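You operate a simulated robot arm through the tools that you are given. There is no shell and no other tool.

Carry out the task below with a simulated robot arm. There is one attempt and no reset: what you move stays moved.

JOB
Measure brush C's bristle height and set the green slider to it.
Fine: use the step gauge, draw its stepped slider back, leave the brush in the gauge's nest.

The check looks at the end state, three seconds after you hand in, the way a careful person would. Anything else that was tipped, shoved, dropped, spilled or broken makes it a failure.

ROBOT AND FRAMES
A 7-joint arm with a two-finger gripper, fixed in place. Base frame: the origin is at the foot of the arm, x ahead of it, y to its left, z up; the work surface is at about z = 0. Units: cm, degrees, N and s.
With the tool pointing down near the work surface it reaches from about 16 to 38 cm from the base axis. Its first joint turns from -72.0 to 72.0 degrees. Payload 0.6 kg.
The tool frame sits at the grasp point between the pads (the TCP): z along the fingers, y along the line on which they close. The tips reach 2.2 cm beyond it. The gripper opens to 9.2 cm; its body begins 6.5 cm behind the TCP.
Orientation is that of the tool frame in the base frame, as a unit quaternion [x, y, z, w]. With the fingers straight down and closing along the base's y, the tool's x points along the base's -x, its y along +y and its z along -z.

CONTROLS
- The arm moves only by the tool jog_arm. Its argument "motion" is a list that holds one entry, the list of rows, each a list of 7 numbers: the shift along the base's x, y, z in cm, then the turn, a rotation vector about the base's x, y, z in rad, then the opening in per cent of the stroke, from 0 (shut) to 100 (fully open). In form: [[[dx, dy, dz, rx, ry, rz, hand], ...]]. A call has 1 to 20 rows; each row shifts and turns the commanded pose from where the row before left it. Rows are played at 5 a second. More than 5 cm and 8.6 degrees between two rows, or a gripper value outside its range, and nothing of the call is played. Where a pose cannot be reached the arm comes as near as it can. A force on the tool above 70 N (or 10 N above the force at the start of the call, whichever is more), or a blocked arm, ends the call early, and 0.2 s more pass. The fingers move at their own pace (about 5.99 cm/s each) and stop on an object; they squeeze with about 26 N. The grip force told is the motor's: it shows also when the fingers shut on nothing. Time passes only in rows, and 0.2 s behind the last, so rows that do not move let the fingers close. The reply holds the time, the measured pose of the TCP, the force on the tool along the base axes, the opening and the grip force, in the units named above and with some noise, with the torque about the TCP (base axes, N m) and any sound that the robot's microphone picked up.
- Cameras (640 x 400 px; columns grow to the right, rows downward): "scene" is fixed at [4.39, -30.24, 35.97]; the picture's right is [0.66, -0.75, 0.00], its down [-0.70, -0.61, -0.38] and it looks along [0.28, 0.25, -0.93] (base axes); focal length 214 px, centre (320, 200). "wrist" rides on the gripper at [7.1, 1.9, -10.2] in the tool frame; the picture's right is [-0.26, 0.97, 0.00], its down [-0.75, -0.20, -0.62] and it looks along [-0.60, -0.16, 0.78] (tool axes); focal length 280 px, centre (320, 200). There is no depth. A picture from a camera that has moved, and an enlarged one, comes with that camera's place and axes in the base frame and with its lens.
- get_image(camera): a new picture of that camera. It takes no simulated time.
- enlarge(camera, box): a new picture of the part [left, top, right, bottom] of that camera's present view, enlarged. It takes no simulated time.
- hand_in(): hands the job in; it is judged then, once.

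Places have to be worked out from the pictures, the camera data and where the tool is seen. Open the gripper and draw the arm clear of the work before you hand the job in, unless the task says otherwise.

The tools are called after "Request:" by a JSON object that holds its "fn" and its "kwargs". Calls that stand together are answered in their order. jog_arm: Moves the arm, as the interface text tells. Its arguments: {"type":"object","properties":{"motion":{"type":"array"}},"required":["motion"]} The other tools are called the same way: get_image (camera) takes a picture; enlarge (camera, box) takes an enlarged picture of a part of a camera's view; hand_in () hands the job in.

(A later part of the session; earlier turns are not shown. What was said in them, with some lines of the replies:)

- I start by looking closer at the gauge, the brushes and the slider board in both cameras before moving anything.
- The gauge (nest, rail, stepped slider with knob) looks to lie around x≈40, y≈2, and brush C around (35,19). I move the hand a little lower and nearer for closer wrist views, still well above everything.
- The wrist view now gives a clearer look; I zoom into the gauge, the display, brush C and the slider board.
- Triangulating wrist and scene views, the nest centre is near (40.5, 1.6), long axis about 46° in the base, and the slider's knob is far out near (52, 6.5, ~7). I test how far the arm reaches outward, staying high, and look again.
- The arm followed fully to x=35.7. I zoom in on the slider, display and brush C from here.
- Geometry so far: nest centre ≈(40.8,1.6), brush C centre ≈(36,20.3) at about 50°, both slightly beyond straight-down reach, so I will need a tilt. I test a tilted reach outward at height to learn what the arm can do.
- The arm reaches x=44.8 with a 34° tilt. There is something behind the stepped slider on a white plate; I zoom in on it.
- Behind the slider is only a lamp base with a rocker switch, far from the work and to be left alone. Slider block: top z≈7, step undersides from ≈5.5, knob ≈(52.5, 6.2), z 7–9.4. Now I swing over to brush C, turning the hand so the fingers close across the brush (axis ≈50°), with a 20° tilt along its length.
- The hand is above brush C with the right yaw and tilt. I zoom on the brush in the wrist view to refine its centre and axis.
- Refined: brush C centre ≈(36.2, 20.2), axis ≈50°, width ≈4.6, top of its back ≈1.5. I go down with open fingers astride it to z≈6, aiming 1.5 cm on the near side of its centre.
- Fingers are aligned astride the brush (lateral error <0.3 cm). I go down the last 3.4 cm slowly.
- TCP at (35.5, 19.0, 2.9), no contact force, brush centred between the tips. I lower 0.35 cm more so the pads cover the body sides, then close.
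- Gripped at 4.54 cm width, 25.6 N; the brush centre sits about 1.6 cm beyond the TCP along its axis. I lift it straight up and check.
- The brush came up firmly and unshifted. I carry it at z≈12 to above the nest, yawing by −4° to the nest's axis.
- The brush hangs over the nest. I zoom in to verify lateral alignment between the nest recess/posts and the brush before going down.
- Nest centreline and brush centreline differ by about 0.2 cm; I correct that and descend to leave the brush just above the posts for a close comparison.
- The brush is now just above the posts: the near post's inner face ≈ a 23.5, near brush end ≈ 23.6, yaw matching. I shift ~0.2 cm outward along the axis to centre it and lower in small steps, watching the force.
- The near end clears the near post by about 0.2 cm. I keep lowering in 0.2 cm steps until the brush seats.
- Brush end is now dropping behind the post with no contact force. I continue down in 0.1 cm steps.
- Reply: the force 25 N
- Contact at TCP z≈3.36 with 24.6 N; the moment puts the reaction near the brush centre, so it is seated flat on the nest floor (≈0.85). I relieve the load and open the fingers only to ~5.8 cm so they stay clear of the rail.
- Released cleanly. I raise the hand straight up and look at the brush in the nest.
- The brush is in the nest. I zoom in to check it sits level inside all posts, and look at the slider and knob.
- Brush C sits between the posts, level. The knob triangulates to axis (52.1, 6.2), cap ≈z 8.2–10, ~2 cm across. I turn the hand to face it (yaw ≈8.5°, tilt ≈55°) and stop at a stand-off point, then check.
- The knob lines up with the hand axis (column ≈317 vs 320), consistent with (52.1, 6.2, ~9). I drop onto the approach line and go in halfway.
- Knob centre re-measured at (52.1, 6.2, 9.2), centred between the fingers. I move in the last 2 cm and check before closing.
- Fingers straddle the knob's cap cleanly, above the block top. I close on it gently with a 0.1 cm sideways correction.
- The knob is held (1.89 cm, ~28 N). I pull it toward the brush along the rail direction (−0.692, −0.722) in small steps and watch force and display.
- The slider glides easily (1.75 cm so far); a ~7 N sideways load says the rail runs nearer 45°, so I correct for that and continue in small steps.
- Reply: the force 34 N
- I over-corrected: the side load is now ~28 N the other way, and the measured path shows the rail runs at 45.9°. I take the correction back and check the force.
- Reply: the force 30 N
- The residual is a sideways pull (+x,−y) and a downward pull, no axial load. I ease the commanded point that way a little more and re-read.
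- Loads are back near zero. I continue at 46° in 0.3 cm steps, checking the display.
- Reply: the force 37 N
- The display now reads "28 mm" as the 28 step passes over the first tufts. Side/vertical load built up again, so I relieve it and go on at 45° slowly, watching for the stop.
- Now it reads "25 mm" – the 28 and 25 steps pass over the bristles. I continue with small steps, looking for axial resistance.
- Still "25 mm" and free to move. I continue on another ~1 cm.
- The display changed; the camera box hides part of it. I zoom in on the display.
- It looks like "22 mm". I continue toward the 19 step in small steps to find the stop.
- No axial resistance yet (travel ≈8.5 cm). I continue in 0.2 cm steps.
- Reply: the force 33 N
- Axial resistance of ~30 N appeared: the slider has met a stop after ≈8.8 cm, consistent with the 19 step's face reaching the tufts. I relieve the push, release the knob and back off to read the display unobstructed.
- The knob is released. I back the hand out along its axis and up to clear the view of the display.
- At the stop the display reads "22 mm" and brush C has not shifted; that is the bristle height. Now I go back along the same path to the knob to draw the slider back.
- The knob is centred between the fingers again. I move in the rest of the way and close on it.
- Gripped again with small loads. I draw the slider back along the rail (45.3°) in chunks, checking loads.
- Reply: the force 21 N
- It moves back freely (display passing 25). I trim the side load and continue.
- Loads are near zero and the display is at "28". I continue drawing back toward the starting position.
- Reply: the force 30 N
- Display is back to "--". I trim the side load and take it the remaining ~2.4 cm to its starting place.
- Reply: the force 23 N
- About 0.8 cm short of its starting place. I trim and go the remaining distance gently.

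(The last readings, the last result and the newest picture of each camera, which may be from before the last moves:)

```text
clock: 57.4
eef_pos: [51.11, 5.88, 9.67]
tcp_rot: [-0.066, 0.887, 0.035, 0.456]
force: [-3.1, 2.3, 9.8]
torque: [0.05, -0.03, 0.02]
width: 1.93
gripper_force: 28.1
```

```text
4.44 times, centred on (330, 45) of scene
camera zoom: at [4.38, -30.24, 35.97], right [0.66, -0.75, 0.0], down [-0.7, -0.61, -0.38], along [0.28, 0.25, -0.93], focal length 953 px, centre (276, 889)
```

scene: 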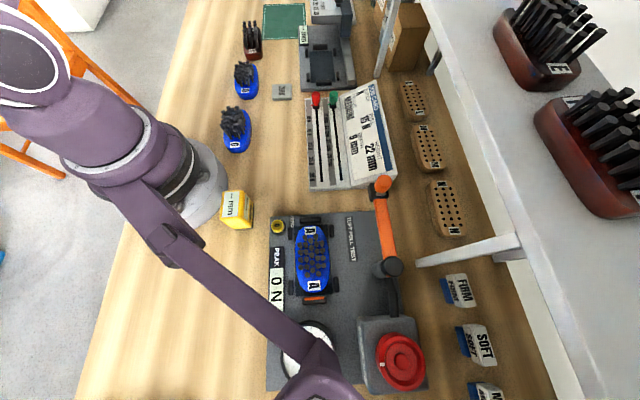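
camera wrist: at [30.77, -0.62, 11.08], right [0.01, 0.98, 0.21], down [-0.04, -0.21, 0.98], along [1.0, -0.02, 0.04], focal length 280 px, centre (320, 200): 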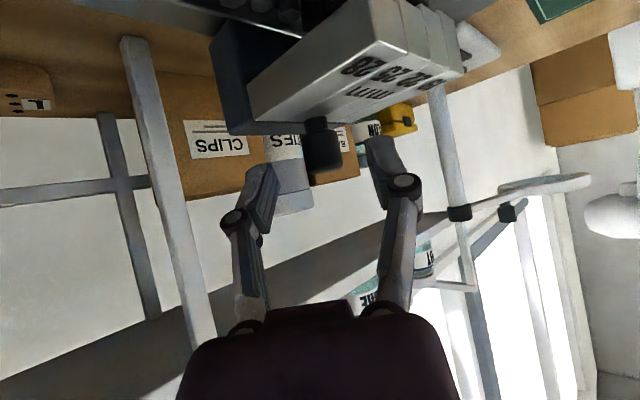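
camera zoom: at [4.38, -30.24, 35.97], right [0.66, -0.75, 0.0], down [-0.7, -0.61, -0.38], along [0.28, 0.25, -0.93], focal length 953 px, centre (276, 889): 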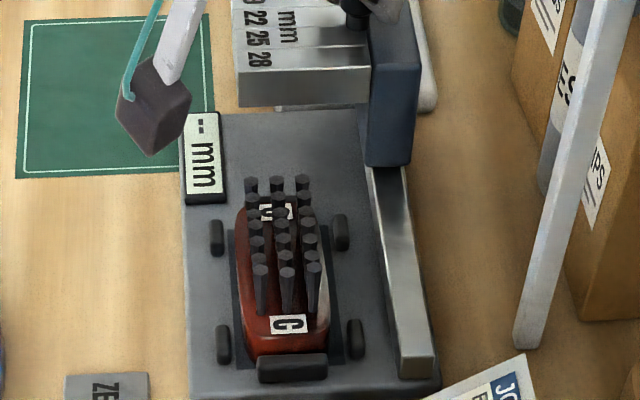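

The slider is back at its starting position. I open, then back the hand out along its axis and up.

Request:
{"fn": "jog_arm", "kwargs": {"motion": [[[0, 0, 0, 0, 0, 0, 30], [0, 0, 0, 0, 0, 0, 50], [0, 0, 0, 0, 0, 0, 50], [-0.8, -0.12, 0.58, 0, 0, 0, 50], [-0.8, -0.12, 0.58, 0, 0, 0, 50], [-0.8, -0.12, 0.58, 0, 0, 0, 50], [-0.8, -0.12, 0.58, 0, 0, 0, 50], [-1, 0, 1.2, 0, 0, 0, 50], [-1, 0, 1.5, 0, 0, 0, 50], [-1, 0, 1.5, 0, 0, 0, 50], [0, 0, 0, 0, 0, 0, 50]]]}}

Request:
{"fn": "get_image", "kwargs": {"camera": "scene"}}

Request:
{"fn": "enlarge", "kwargs": {"camera": "scene", "box": [270, 0, 390, 90]}}

Request:
{"fn": "enlarge", "kwargs": {"camera": "scene", "box": [295, 80, 400, 195]}}

```text
clock: 59.8
eef_pos: [44.66, 5.36, 16.32]
tcp_rot: [-0.066, 0.886, 0.034, 0.457]
force: [-0.1, -0.1, 0.6]
torque: [0.03, -0.01, 0.01]
width: 4.63
gripper_force: 0.1
```

```text
taken
```

scene: 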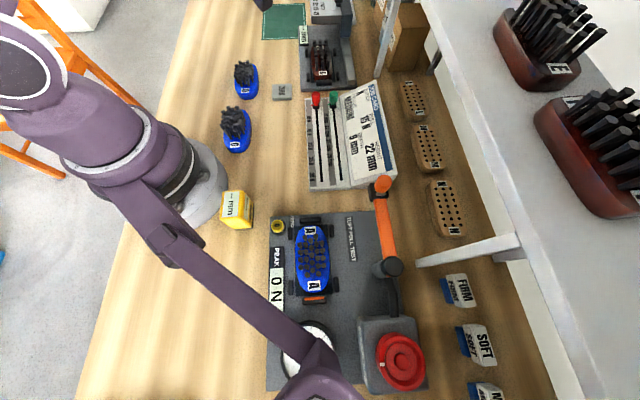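

```text
4.44 times, centred on (330, 45) of scene
camera zoom: at [4.39, -30.24, 35.97], right [0.66, -0.75, 0.0], down [-0.7, -0.61, -0.38], along [0.28, 0.25, -0.93], focal length 953 px, centre (276, 889)
```

zoom: 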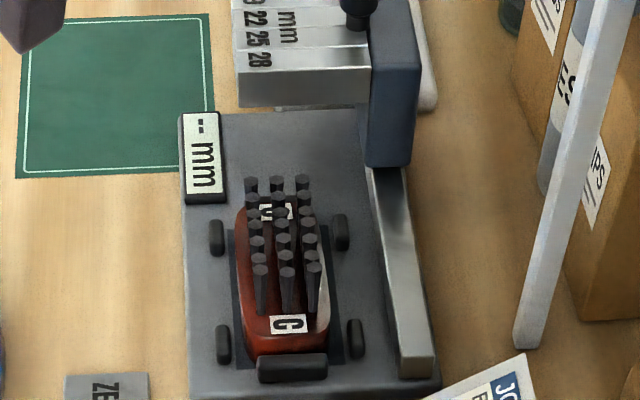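

```text
3.48 times, centred on (348, 138) of scene
camera zoom: at [4.39, -30.24, 35.97], right [0.66, -0.75, 0.0], down [-0.7, -0.61, -0.38], along [0.28, 0.25, -0.93], focal length 746 px, centre (224, 417)
```

zoom: 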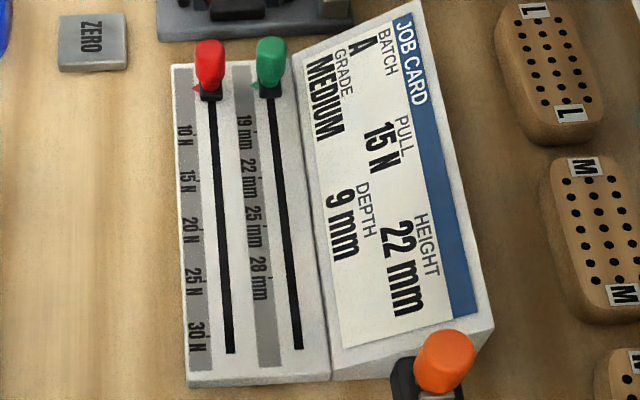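

Slider back home, display "--", brush C in the nest. Next the green slider: its cap is near (33.4, −8.7, 2.8), the slot runs along 225°, and the 22 mm mark lies roughly 7 cm along it. I bring the hand upright over it, turned so the fingers close along the slot.

Request:
{"fn": "jog_arm", "kwargs": {"motion": [[[-0.9, -0.5, 0.1, -0.0141, 0.0943, 0, 50], [-0.9, -0.5, 0.1, -0.0141, 0.0943, 0, 50], [-0.9, -0.5, 0.1, -0.0141, 0.0943, 0, 50], [-0.9, -0.5, 0.1, -0.0141, 0.0943, 0, 50], [-0.9, -0.5, 0.1, -0.0141, 0.0943, 0, 50], [-0.9, -0.5, 0.1, -0.0141, 0.0943, 0, 50], [-0.9, -0.5, 0.1, -0.0141, 0.0943, 0, 50], [-0.9, -0.5, 0.1, -0.0141, 0.0943, 0, 50], [-0.9, -0.5, 0, -0.0141, 0.0943, 0, 50], [-0.9, -0.5, 0, -0.0141, 0.0943, 0, 50], [-0.3, -0.8, 0, 0, 0, -0.0934, 50], [-0.3, -0.8, 0, 0, 0, -0.0934, 50], [-0.3, -0.8, 0, 0, 0, -0.0934, 50], [-0.3, -0.8, 0, 0, 0, -0.0934, 50], [-0.3, -0.8, 0, 0, 0, -0.0934, 50], [-0.3, -0.8, 0, 0, 0, -0.0934, 50], [-0.3, -0.8, 0, 0, 0, -0.0934, 50], [-0.3, -0.8, 0, 0, 0, -0.0934, 50], [-0.3, -0.8, 0, 0, 0, -0.0934, 50], [-0.3, -0.8, 0, 0, 0, -0.0934, 50]]]}}

Request:
{"fn": "get_image", "kwargs": {"camera": "wrist"}}

Request:
{"fn": "get_image", "kwargs": {"camera": "scene"}}

```text
clock: 64.0
eef_pos: [32.87, -7.61, 16.98]
tcp_rot: [0.384, 0.923, 0.001, -0.001]
force: [1.1, 0.3, 0.6]
torque: [0.0, 0.01, 0.01]
width: 4.6
gripper_force: 0.1
```

```text
taken
camera wrist: at [29.24, -1.36, 27.22], right [0.87, 0.5, 0.0], down [0.39, -0.68, 0.62], along [0.31, -0.54, -0.78], focal length 280 px, centre (320, 200)
```

wrist: 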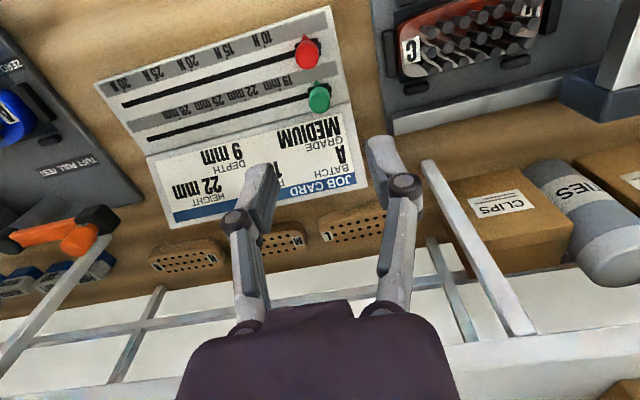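

```text
taken
```

scene: 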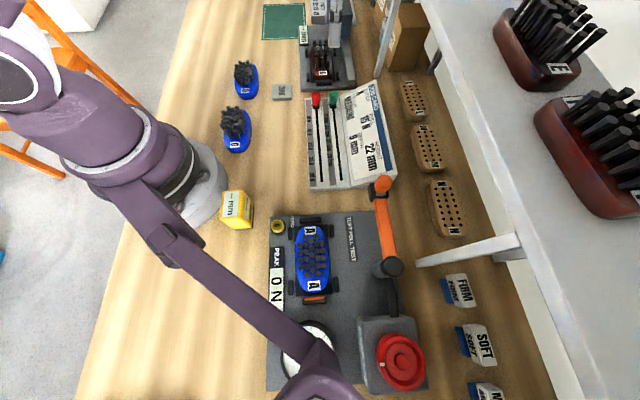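

The hand is upright over the board. I zoom in on the green slider, its pointer and the mm scale.

Request:
{"fn": "enlarge", "kwargs": {"camera": "wrist", "box": [120, 20, 360, 160]}}

Request:
{"fn": "enlarge", "kwargs": {"camera": "wrist", "box": [230, 50, 350, 130]}}

Request:
{"fn": "enlarge", "kwargs": {"camera": "scene", "box": [300, 80, 350, 150]}}

```text
2.67 times, centred on (240, 90) of wrist
camera zoom: at [29.24, -1.36, 27.22], right [0.87, 0.5, 0.0], down [0.39, -0.68, 0.62], along [0.31, -0.54, -0.78], focal length 748 px, centre (533, 493)
```

zoom: 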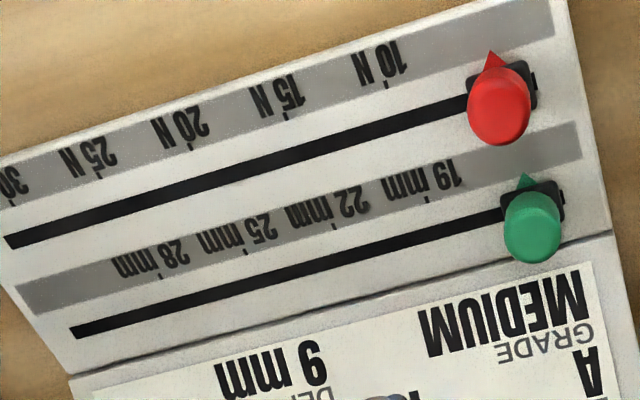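

```text
5.00 times, centred on (290, 90) of wrist
camera zoom: at [29.24, -1.36, 27.22], right [0.87, 0.5, 0.0], down [0.39, -0.68, 0.62], along [0.31, -0.54, -0.78], focal length 1402 px, centre (470, 750)
```

zoom: 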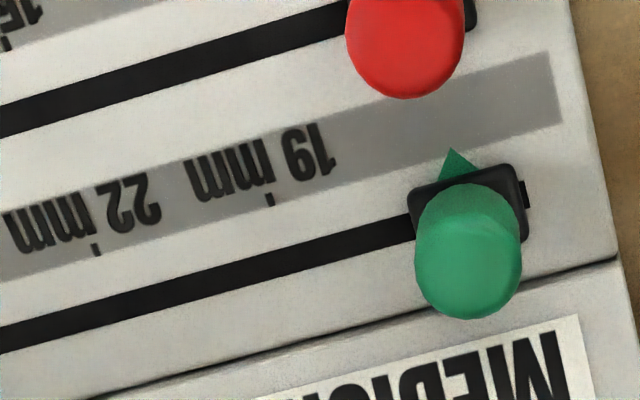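

```text
5.71 times, centred on (325, 115) of scene
camera zoom: at [4.39, -30.24, 35.97], right [0.66, -0.75, 0.0], down [-0.7, -0.61, -0.38], along [0.28, 0.25, -0.93], focal length 1226 px, centre (291, 686)
```

zoom: 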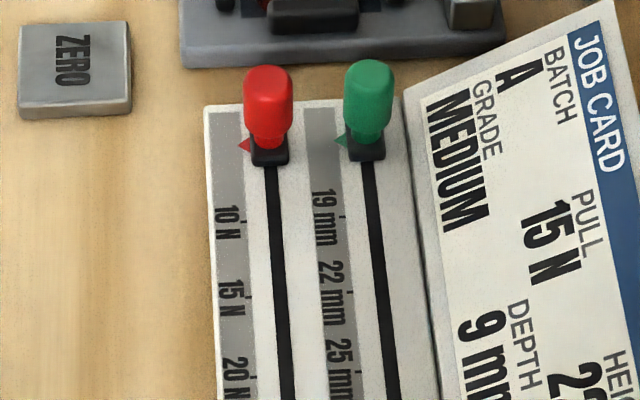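

The ticks: 22 mm mark at ≈(27.6,−12.6), pointer at ≈(32.4,−7.8), so about 6.8 cm to move along 225°. Cap centre ≈(33.35,−8.5,2.95). I descend over the cap with the fingers on either side along the slot.

Request:
{"fn": "jog_arm", "kwargs": {"motion": [[[0.08, -0.15, -1.4, 0, 0, 0, 50], [0.08, -0.15, -1.4, 0, 0, 0, 50], [0.08, -0.15, -1.4, 0, 0, 0, 50], [0.08, -0.15, -1.4, 0, 0, 0, 50], [0.08, -0.15, -1.4, 0, 0, 0, 50], [0.08, -0.14, -1.4, 0, 0, 0, 50], [0, 0, -1.0, 0, 0, 0, 50], [0, 0, 0, 0, 0, 0, 50]]]}}

Request:
{"fn": "get_image", "kwargs": {"camera": "wrist"}}

Request:
{"fn": "enlarge", "kwargs": {"camera": "scene", "box": [295, 60, 380, 150]}}

```text
clock: 65.8
eef_pos: [33.32, -8.58, 7.46]
tcp_rot: [0.383, 0.924, 0.001, -0.001]
force: [-0.5, 0.5, 0.3]
torque: [0.0, 0.03, -0.01]
width: 4.6
gripper_force: 0.1
```

```text
taken
camera wrist: at [29.81, -2.26, 17.75], right [0.87, 0.5, 0.0], down [0.39, -0.68, 0.62], along [0.31, -0.54, -0.78], focal length 280 px, centre (320, 200)
```

wrist: 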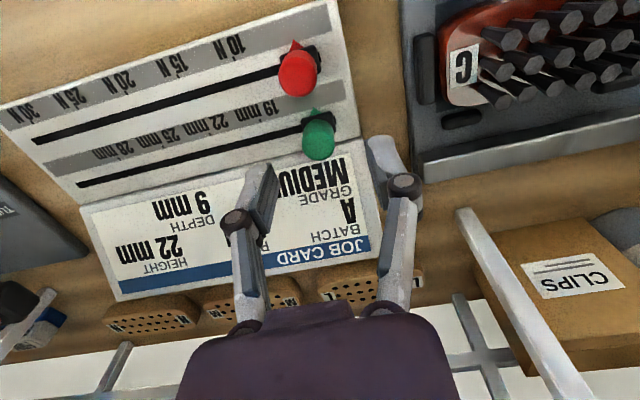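

```text
4.44 times, centred on (338, 105) of scene
camera zoom: at [4.39, -30.24, 35.97], right [0.66, -0.75, 0.0], down [-0.7, -0.61, -0.38], along [0.28, 0.25, -0.93], focal length 953 px, centre (242, 622)
```

zoom: 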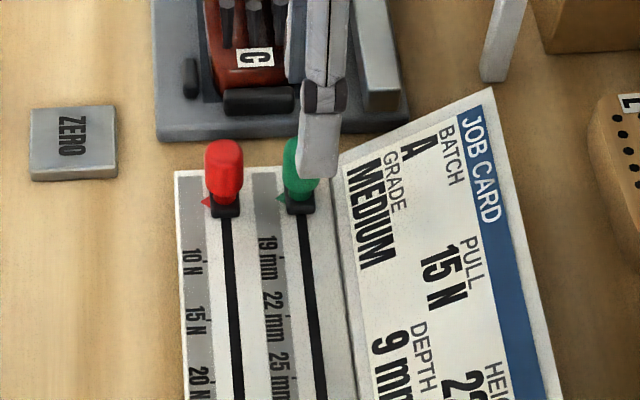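

The cap is a little toward the red side of the hand axis; I shift 0.3 cm that way and descend to grip height.

Request:
{"fn": "jog_arm", "kwargs": {"motion": [[[-0.17, 0.25, -0.6, 0, 0, 0, 50], [0, 0, -0.6, 0, 0, 0, 50], [0, 0, -0.6, 0, 0, 0, 50], [0, 0, -0.6, 0, 0, 0, 50], [0, 0, -0.5, 0, 0, 0, 50], [0, 0, 0, 0, 0, 0, 50]]]}}

Request:
{"fn": "get_image", "kwargs": {"camera": "wrist"}}

Request:
{"fn": "enlarge", "kwargs": {"camera": "scene", "box": [295, 60, 380, 150]}}

```text
clock: 67.2
eef_pos: [33.2, -8.29, 4.68]
tcp_rot: [0.383, 0.924, 0.0, 0.0]
force: [-0.2, 0.1, 0.4]
torque: [0.0, -0.01, -0.02]
width: 4.61
gripper_force: 0.1
```

```text
taken
camera wrist: at [29.6, -2.02, 14.92], right [0.87, 0.5, 0.0], down [0.39, -0.68, 0.62], along [0.31, -0.54, -0.78], focal length 280 px, centre (320, 200)
```

wrist: 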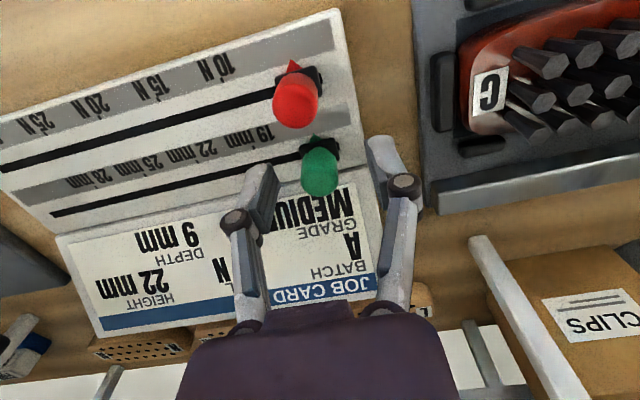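

```text
4.44 times, centred on (338, 105) of scene
camera zoom: at [4.39, -30.24, 35.97], right [0.66, -0.75, 0.0], down [-0.7, -0.61, -0.38], along [0.28, 0.25, -0.93], focal length 953 px, centre (242, 622)
```

zoom: 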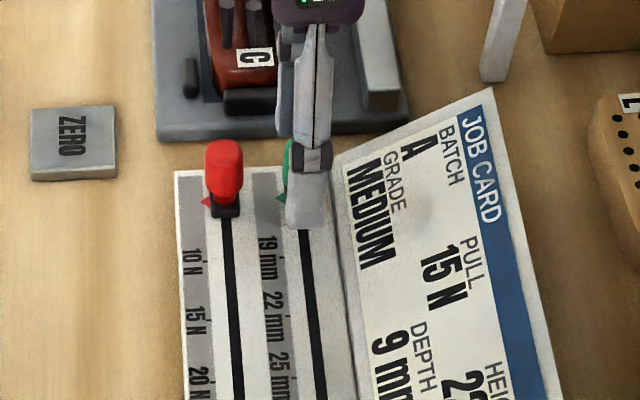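

The cap sits between the pads with no contact. I lower 0.2 cm and close on it.

Request:
{"fn": "jog_arm", "kwargs": {"motion": [[[0, 0, -0.2, 0, 0, 0, 50], [0, 0, 0, 0, 0, 0, 40], [0, 0, 0, 0, 0, 0, 30], [0, 0, 0, 0, 0, 0, 22], [0, 0, 0, 0, 0, 0, 10], [0, 0, 0, 0, 0, 0, 10], [0, 0, 0, 0, 0, 0, 10]]]}}

Request:
{"fn": "enlarge", "kwargs": {"camera": "wrist", "box": [180, 80, 420, 240]}}

Request:
{"fn": "enlarge", "kwargs": {"camera": "scene", "box": [295, 60, 380, 150]}}

```text
clock: 68.8
eef_pos: [33.13, -8.44, 4.53]
tcp_rot: [0.383, 0.924, 0.0, -0.002]
force: [-5.4, -2.8, 3.2]
torque: [-0.02, 0.14, -0.01]
width: 1.7
gripper_force: 28.2
```

```text
2.50 times, centred on (300, 160) of wrist
camera zoom: at [29.61, -2.06, 14.73], right [0.87, 0.5, 0.0], down [0.39, -0.68, 0.62], along [0.31, -0.54, -0.78], focal length 701 px, centre (370, 300)
```

zoom: 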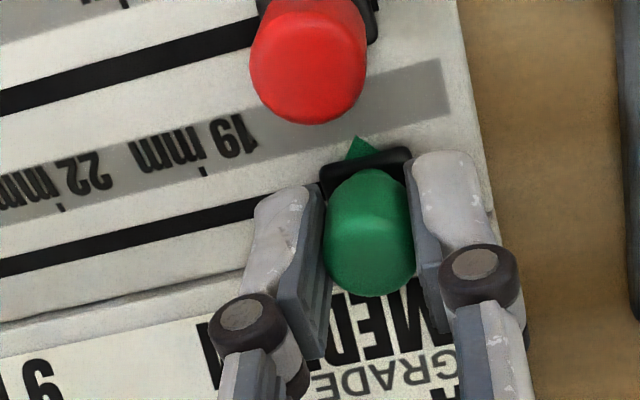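

```text
4.44 times, centred on (338, 105) of scene
camera zoom: at [4.39, -30.24, 35.97], right [0.66, -0.75, 0.0], down [-0.7, -0.61, -0.38], along [0.28, 0.25, -0.93], focal length 953 px, centre (242, 622)
```

zoom: 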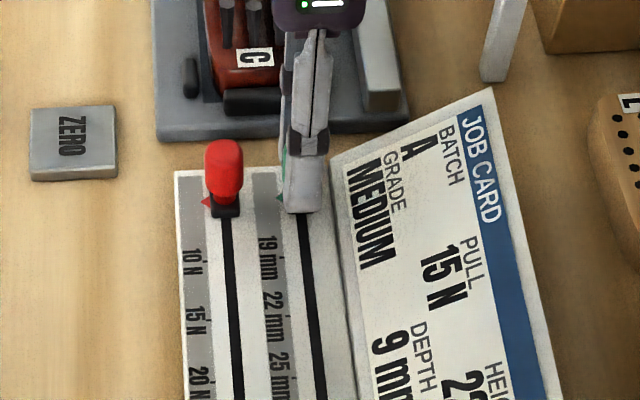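

Green cap gripped (1.70 cm). The pointer is ≈6.9 cm short of the 22 tick. I slide it 2 cm along 225° first and check the loads.

Request:
{"fn": "jog_arm", "kwargs": {"motion": [[[-0.14, -0.14, 0, 0, 0, 0, 10], [-0.28, -0.28, 0, 0, 0, 0, 10], [-0.35, -0.36, 0, 0, 0, 0, 10], [-0.35, -0.36, 0, 0, 0, 0, 10], [-0.28, -0.28, 0, 0, 0, 0, 10], [0, 0, 0, 0, 0, 0, 10]]]}}

Request:
{"fn": "enlarge", "kwargs": {"camera": "wrist", "box": [180, 80, 420, 240]}}

```text
clock: 70.2
eef_pos: [31.73, -9.79, 4.53]
tcp_rot: [0.383, 0.924, -0.001, 0.0]
force: [14.1, -15.0, -26.3]
torque: [-0.3, -0.29, 0.0]
width: 1.71
gripper_force: 28.4
```

```text
2.50 times, centred on (300, 160) of wrist
camera zoom: at [28.18, -3.43, 14.74], right [0.87, 0.5, 0.0], down [0.39, -0.68, 0.62], along [0.31, -0.54, -0.78], focal length 701 px, centre (370, 300)
```

zoom: 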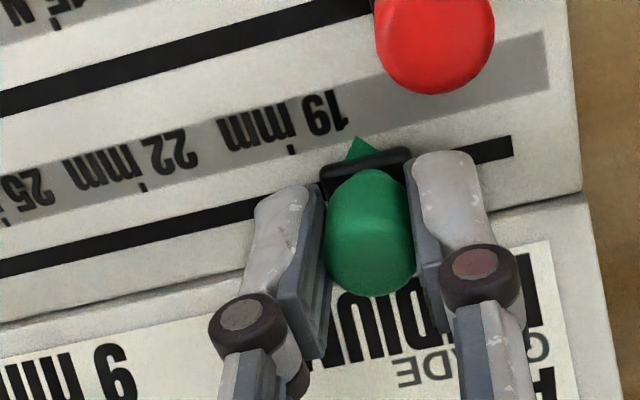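

It slides. There is a side (+x,−y) and downward pull, so I trim the command that way and continue another ~2 cm.

Request:
{"fn": "jog_arm", "kwargs": {"motion": [[[0.07, -0.07, -0.1, 0, 0, 0, 10], [-0.2, -0.2, 0, 0, 0, 0, 10], [-0.28, -0.28, 0, 0, 0, 0, 10], [-0.28, -0.28, 0, 0, 0, 0, 10], [-0.28, -0.28, 0, 0, 0, 0, 10], [-0.28, -0.28, 0, 0, 0, 0, 10], [0, 0, 0, 0, 0, 0, 10]]]}}

Request:
{"fn": "enlarge", "kwargs": {"camera": "wrist", "box": [180, 80, 420, 240]}}

```text
clock: 71.8
eef_pos: [30.47, -11.19, 4.35]
tcp_rot: [0.383, 0.924, 0.0, -0.001]
force: [0.5, 0.2, 11.9]
torque: [-0.03, -0.06, 0.06]
width: 1.68
gripper_force: 28.5
```

```text
2.50 times, centred on (300, 160) of wrist
camera zoom: at [26.85, -4.82, 14.59], right [0.87, 0.5, 0.0], down [0.39, -0.68, 0.62], along [0.31, -0.54, -0.78], focal length 701 px, centre (370, 300)
```

zoom: 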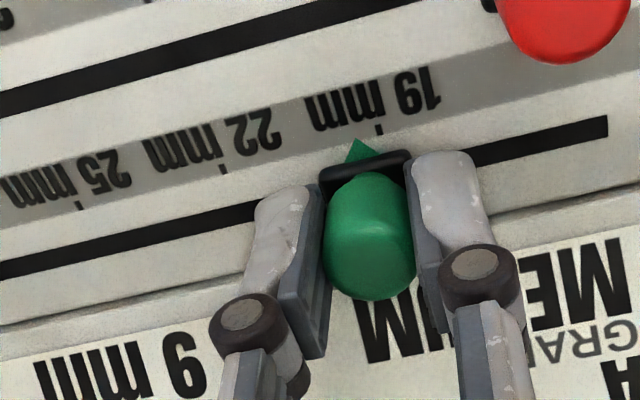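

Pointer just past 19; about 3.0 cm remain to the 22 tick. I continue 2.4 cm, then fine-tune.

Request:
{"fn": "jog_arm", "kwargs": {"motion": [[[0, 0, 0.05, 0, 0, 0, 10], [-0.28, -0.285, 0, 0, 0, 0, 10], [-0.28, -0.285, 0, 0, 0, 0, 10], [-0.28, -0.285, 0, 0, 0, 0, 10], [-0.28, -0.285, 0, 0, 0, 0, 10], [-0.28, -0.285, 0, 0, 0, 0, 10], [-0.28, -0.285, 0, 0, 0, 0, 10], [0, 0, 0, 0, 0, 0, 10]]]}}

Request:
{"fn": "enlarge", "kwargs": {"camera": "wrist", "box": [180, 80, 420, 240]}}

Request:
{"fn": "enlarge", "kwargs": {"camera": "wrist", "box": [250, 100, 350, 160]}}

```text
clock: 73.6
eef_pos: [28.82, -12.82, 4.41]
tcp_rot: [0.382, 0.924, 0.001, -0.001]
force: [-4.7, 6.7, 19.5]
torque: [0.12, 0.1, 0.01]
width: 1.69
gripper_force: 28.1
```

```text
2.50 times, centred on (300, 160) of wrist
camera zoom: at [25.18, -6.45, 14.65], right [0.87, 0.5, 0.0], down [0.39, -0.68, 0.62], along [0.31, -0.54, -0.78], focal length 701 px, centre (370, 300)
```

zoom: 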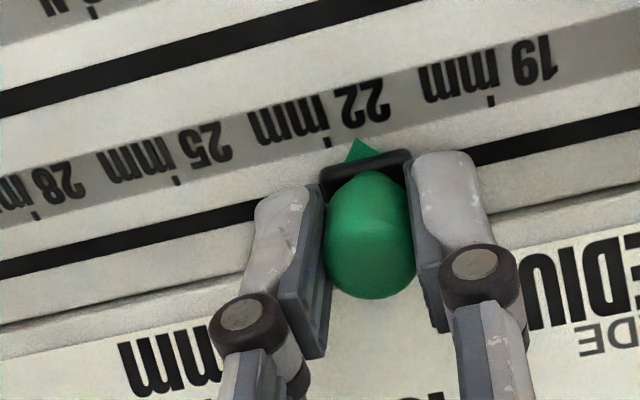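

```text
6.40 times, centred on (300, 130) of wrist
camera zoom: at [25.18, -6.45, 14.65], right [0.87, 0.5, 0.0], down [0.39, -0.68, 0.62], along [0.31, -0.54, -0.78], focal length 1794 px, centre (448, 648)
```

zoom: 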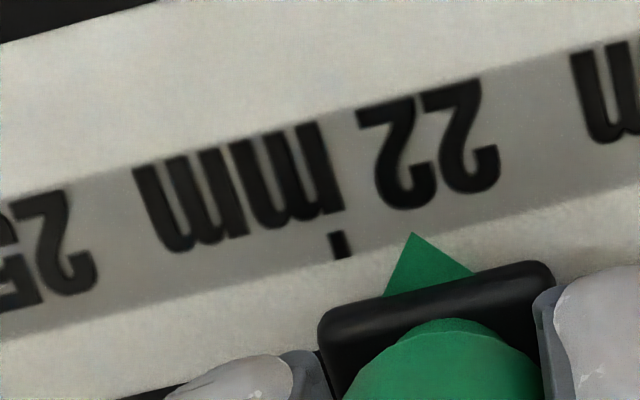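

The pointer is ≈0.6 cm short of the 22 tick. I move that distance with small load trims.

Request:
{"fn": "jog_arm", "kwargs": {"motion": [[[-0.03, 0.03, 0.07, 0, 0, 0, 10], [-0.14, -0.142, 0, 0, 0, 0, 10], [-0.14, -0.142, 0, 0, 0, 0, 10], [-0.14, -0.142, 0, 0, 0, 0, 10], [0, 0, 0, 0, 0, 0, 10], [0, 0, 0, 0, 0, 0, 10]]]}}

Request:
{"fn": "enlarge", "kwargs": {"camera": "wrist", "box": [250, 100, 350, 160]}}

Request:
{"fn": "enlarge", "kwargs": {"camera": "scene", "box": [300, 80, 370, 150]}}

```text
clock: 75.0
eef_pos: [28.31, -13.26, 4.47]
tcp_rot: [0.383, 0.924, 0.001, -0.002]
force: [4.6, -5.4, -31.7]
torque: [-0.05, -0.07, 0.0]
width: 1.68
gripper_force: 28.1
```

```text
6.40 times, centred on (300, 130) of wrist
camera zoom: at [24.77, -6.86, 14.71], right [0.87, 0.5, 0.0], down [0.39, -0.68, 0.62], along [0.31, -0.54, -0.78], focal length 1794 px, centre (448, 648)
```

zoom: 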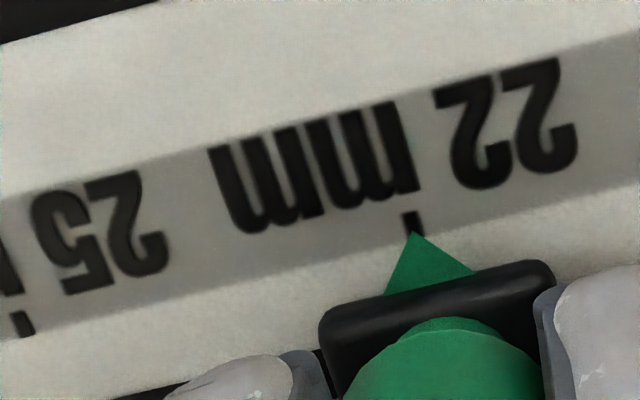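

```text
5.71 times, centred on (335, 115) of scene
camera zoom: at [4.39, -30.24, 35.96], right [0.66, -0.75, 0.0], down [-0.7, -0.61, -0.38], along [0.28, 0.25, -0.93], focal length 1226 px, centre (234, 686)
```

zoom: 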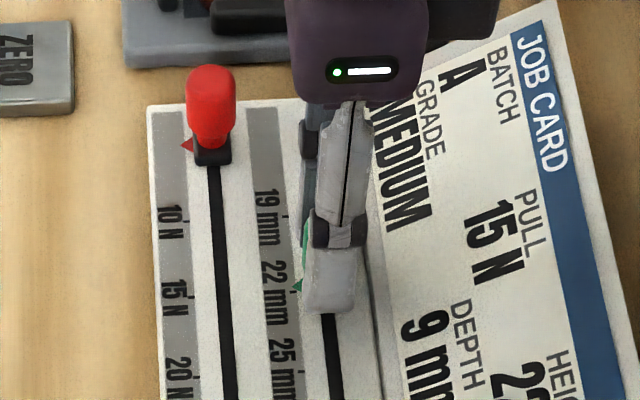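

The pointer tip sits right on the 22 tick. I relax the vertical pull and open the fingers carefully, then check again.

Request:
{"fn": "jog_arm", "kwargs": {"motion": [[[0, 0, -0.06, 0, 0, 0, 10], [0, 0, 0, 0, 0, 0, 10], [0, 0, 0, 0, 0, 0, 24], [0, 0, 0, 0, 0, 0, 34], [0, 0, 0, 0, 0, 0, 45], [0, 0, 0, 0, 0, 0, 45]]]}}

Request:
{"fn": "enlarge", "kwargs": {"camera": "wrist", "box": [250, 100, 350, 160]}}

Request:
{"fn": "enlarge", "kwargs": {"camera": "wrist", "box": [180, 80, 420, 240]}}

```text
clock: 76.4
eef_pos: [28.37, -13.28, 4.4]
tcp_rot: [0.382, 0.924, 0.0, -0.001]
force: [-0.9, 0.4, 0.3]
torque: [-0.02, 0.0, 0.04]
width: 4.14
gripper_force: 0.1
```

```text
6.40 times, centred on (300, 130) of wrist
camera zoom: at [24.77, -6.91, 14.69], right [0.87, 0.5, 0.0], down [0.39, -0.68, 0.62], along [0.31, -0.54, -0.78], focal length 1794 px, centre (448, 648)
```

zoom: 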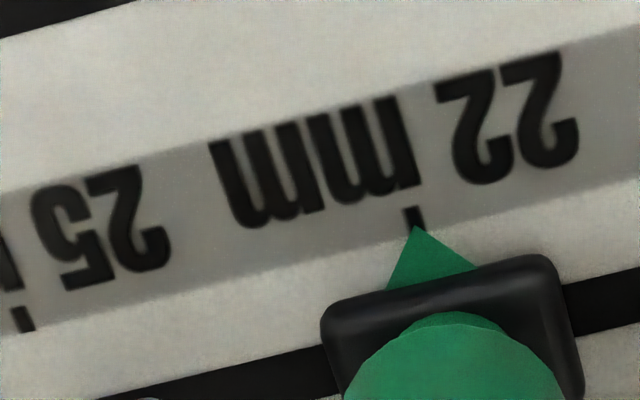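

```text
2.50 times, centred on (300, 160) of wrist
camera zoom: at [24.77, -6.91, 14.69], right [0.87, 0.5, 0.0], down [0.39, -0.68, 0.62], along [0.31, -0.54, -0.78], focal length 701 px, centre (370, 300)
```

zoom: 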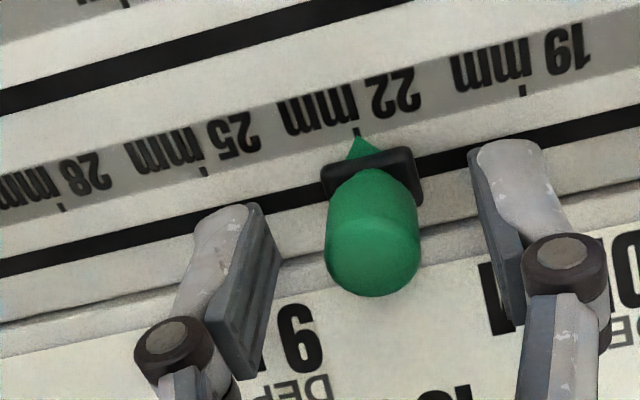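

Released, and the pointer stays on 22. I raise the hand straight up and draw it back clear of the work.

Request:
{"fn": "jog_arm", "kwargs": {"motion": [[[0, 0, 0.8, 0, 0, 0, 45], [0, 0, 1.2, 0, 0, 0, 45], [0, 0, 1.5, 0, 0, 0, 45], [0, 0, 1.5, 0, 0, 0, 45], [0, 0, 1.5, 0, 0, 0, 45], [0, 0, 1.5, 0, 0, 0, 60], [0, 0.5, 1.5, 0, 0, 0, 80], [-0.3, 1.0, 1.5, 0, 0, 0, 100], [-0.4, 1.3, 1.2, 0, 0, 0.08, 100], [-0.4, 1.3, 1.2, 0, 0, 0.08, 100], [-0.4, 1.3, 1.2, 0, 0, 0.08, 100], [-0.4, 1.3, 1.0, 0, 0, 0.08, 100], [-0.4, 1.3, 1.0, 0, 0, 0.08, 100], [-0.4, 1.3, 0.5, 0, 0, 0.08, 100], [-0.4, 1.3, 0, 0, 0, 0.08, 100], [-0.4, 1.3, 0, 0, 0, 0.08, 100], [-0.4, 1.3, 0, 0, 0, 0.08, 100], [-0.4, 1.3, 0, 0, 0, 0.06, 100], [0, 0, 0, 0, 0, 0, 100]]]}}

Request:
{"fn": "get_image", "kwargs": {"camera": "scene"}}

Request:
{"fn": "get_image", "kwargs": {"camera": "wrist"}}

Request:
{"fn": "enlarge", "kwargs": {"camera": "scene", "box": [270, 0, 390, 90]}}

Request:
{"fn": "enlarge", "kwargs": {"camera": "scene", "box": [300, 80, 370, 150]}}

```text
clock: 80.4
eef_pos: [23.98, 1.3, 21.66]
tcp_rot: [0.004, 1.0, 0.0, -0.001]
force: [1.2, -0.2, 0.6]
torque: [0.0, 0.02, -0.01]
width: 9.2
gripper_force: 0.1
```

```text
taken
```

scene: 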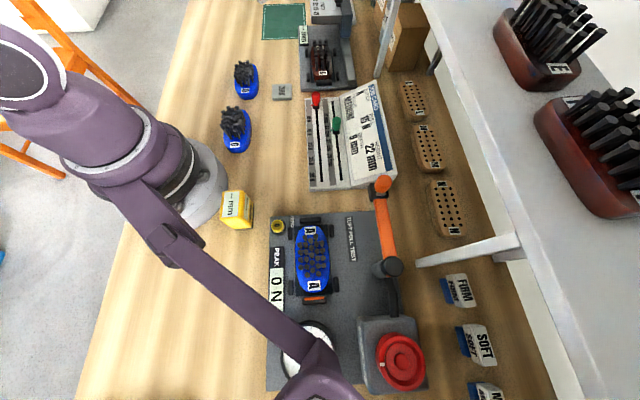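

```text
taken
camera wrist: at [17.02, 3.2, 31.8], right [0.27, 0.96, 0.0], down [0.75, -0.21, 0.62], along [0.6, -0.17, -0.78], focal length 280 px, centre (320, 200)
```

wrist: 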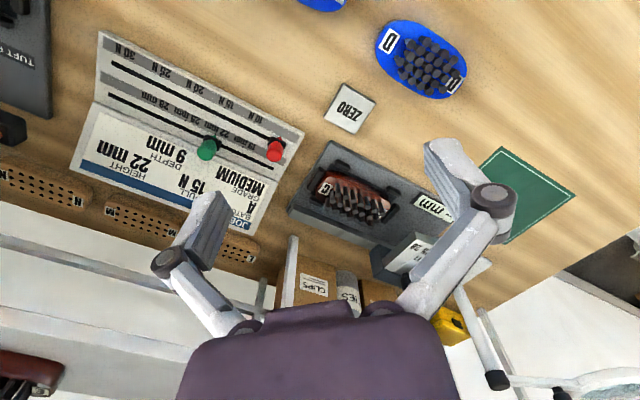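

```text
4.44 times, centred on (330, 45) of scene
camera zoom: at [4.39, -30.24, 35.97], right [0.66, -0.75, 0.0], down [-0.7, -0.61, -0.38], along [0.28, 0.25, -0.93], focal length 953 px, centre (276, 889)
```

zoom: 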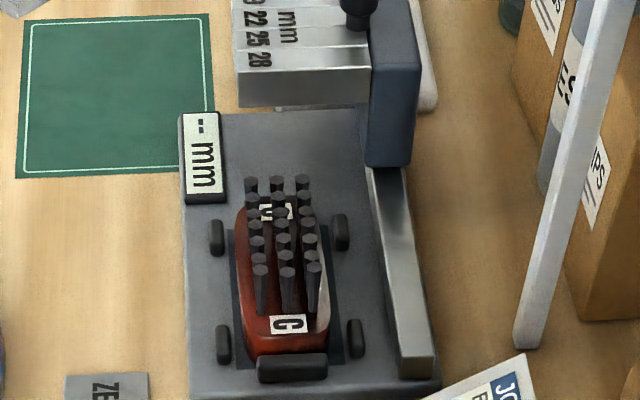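

```text
5.71 times, centred on (335, 115) of scene
camera zoom: at [4.39, -30.24, 35.97], right [0.66, -0.75, 0.0], down [-0.7, -0.61, -0.38], along [0.28, 0.25, -0.93], focal length 1226 px, centre (234, 686)
```

zoom: 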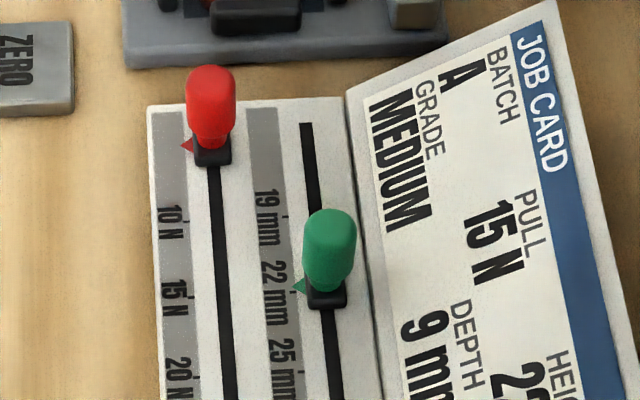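

Everything checks out: brush C is in the nest, the stepped slider is drawn back to its start ("--"), the green pointer is on 22 mm, and the red slider and other items are untouched. The hand is open and clear, so I hand in.

Request:
{"fn": "hand_in", "kwargs": {}}

```text
The job is handed in.
```

Brush C's bristle height measured 22 mm on the step gauge, and the green slider's pointer is set on the 22 mm mark.

- **Measurement:** I set brush C in the nest and drew the stepped slider over it. The 28, 25 and 22 steps passed over the bristles. It stopped at about 30 N with the display showing "22 mm", which fits the 19 step meeting the bristles. I did not use the separate ZERO block.
- **Gauge:** the stepped slider is back at its starting position, the display shows "-- mm", and brush C is still in the nest.
- **Everything else:** in the last pictures, nothing else looked moved or tipped. The hand is open and clear of the work.
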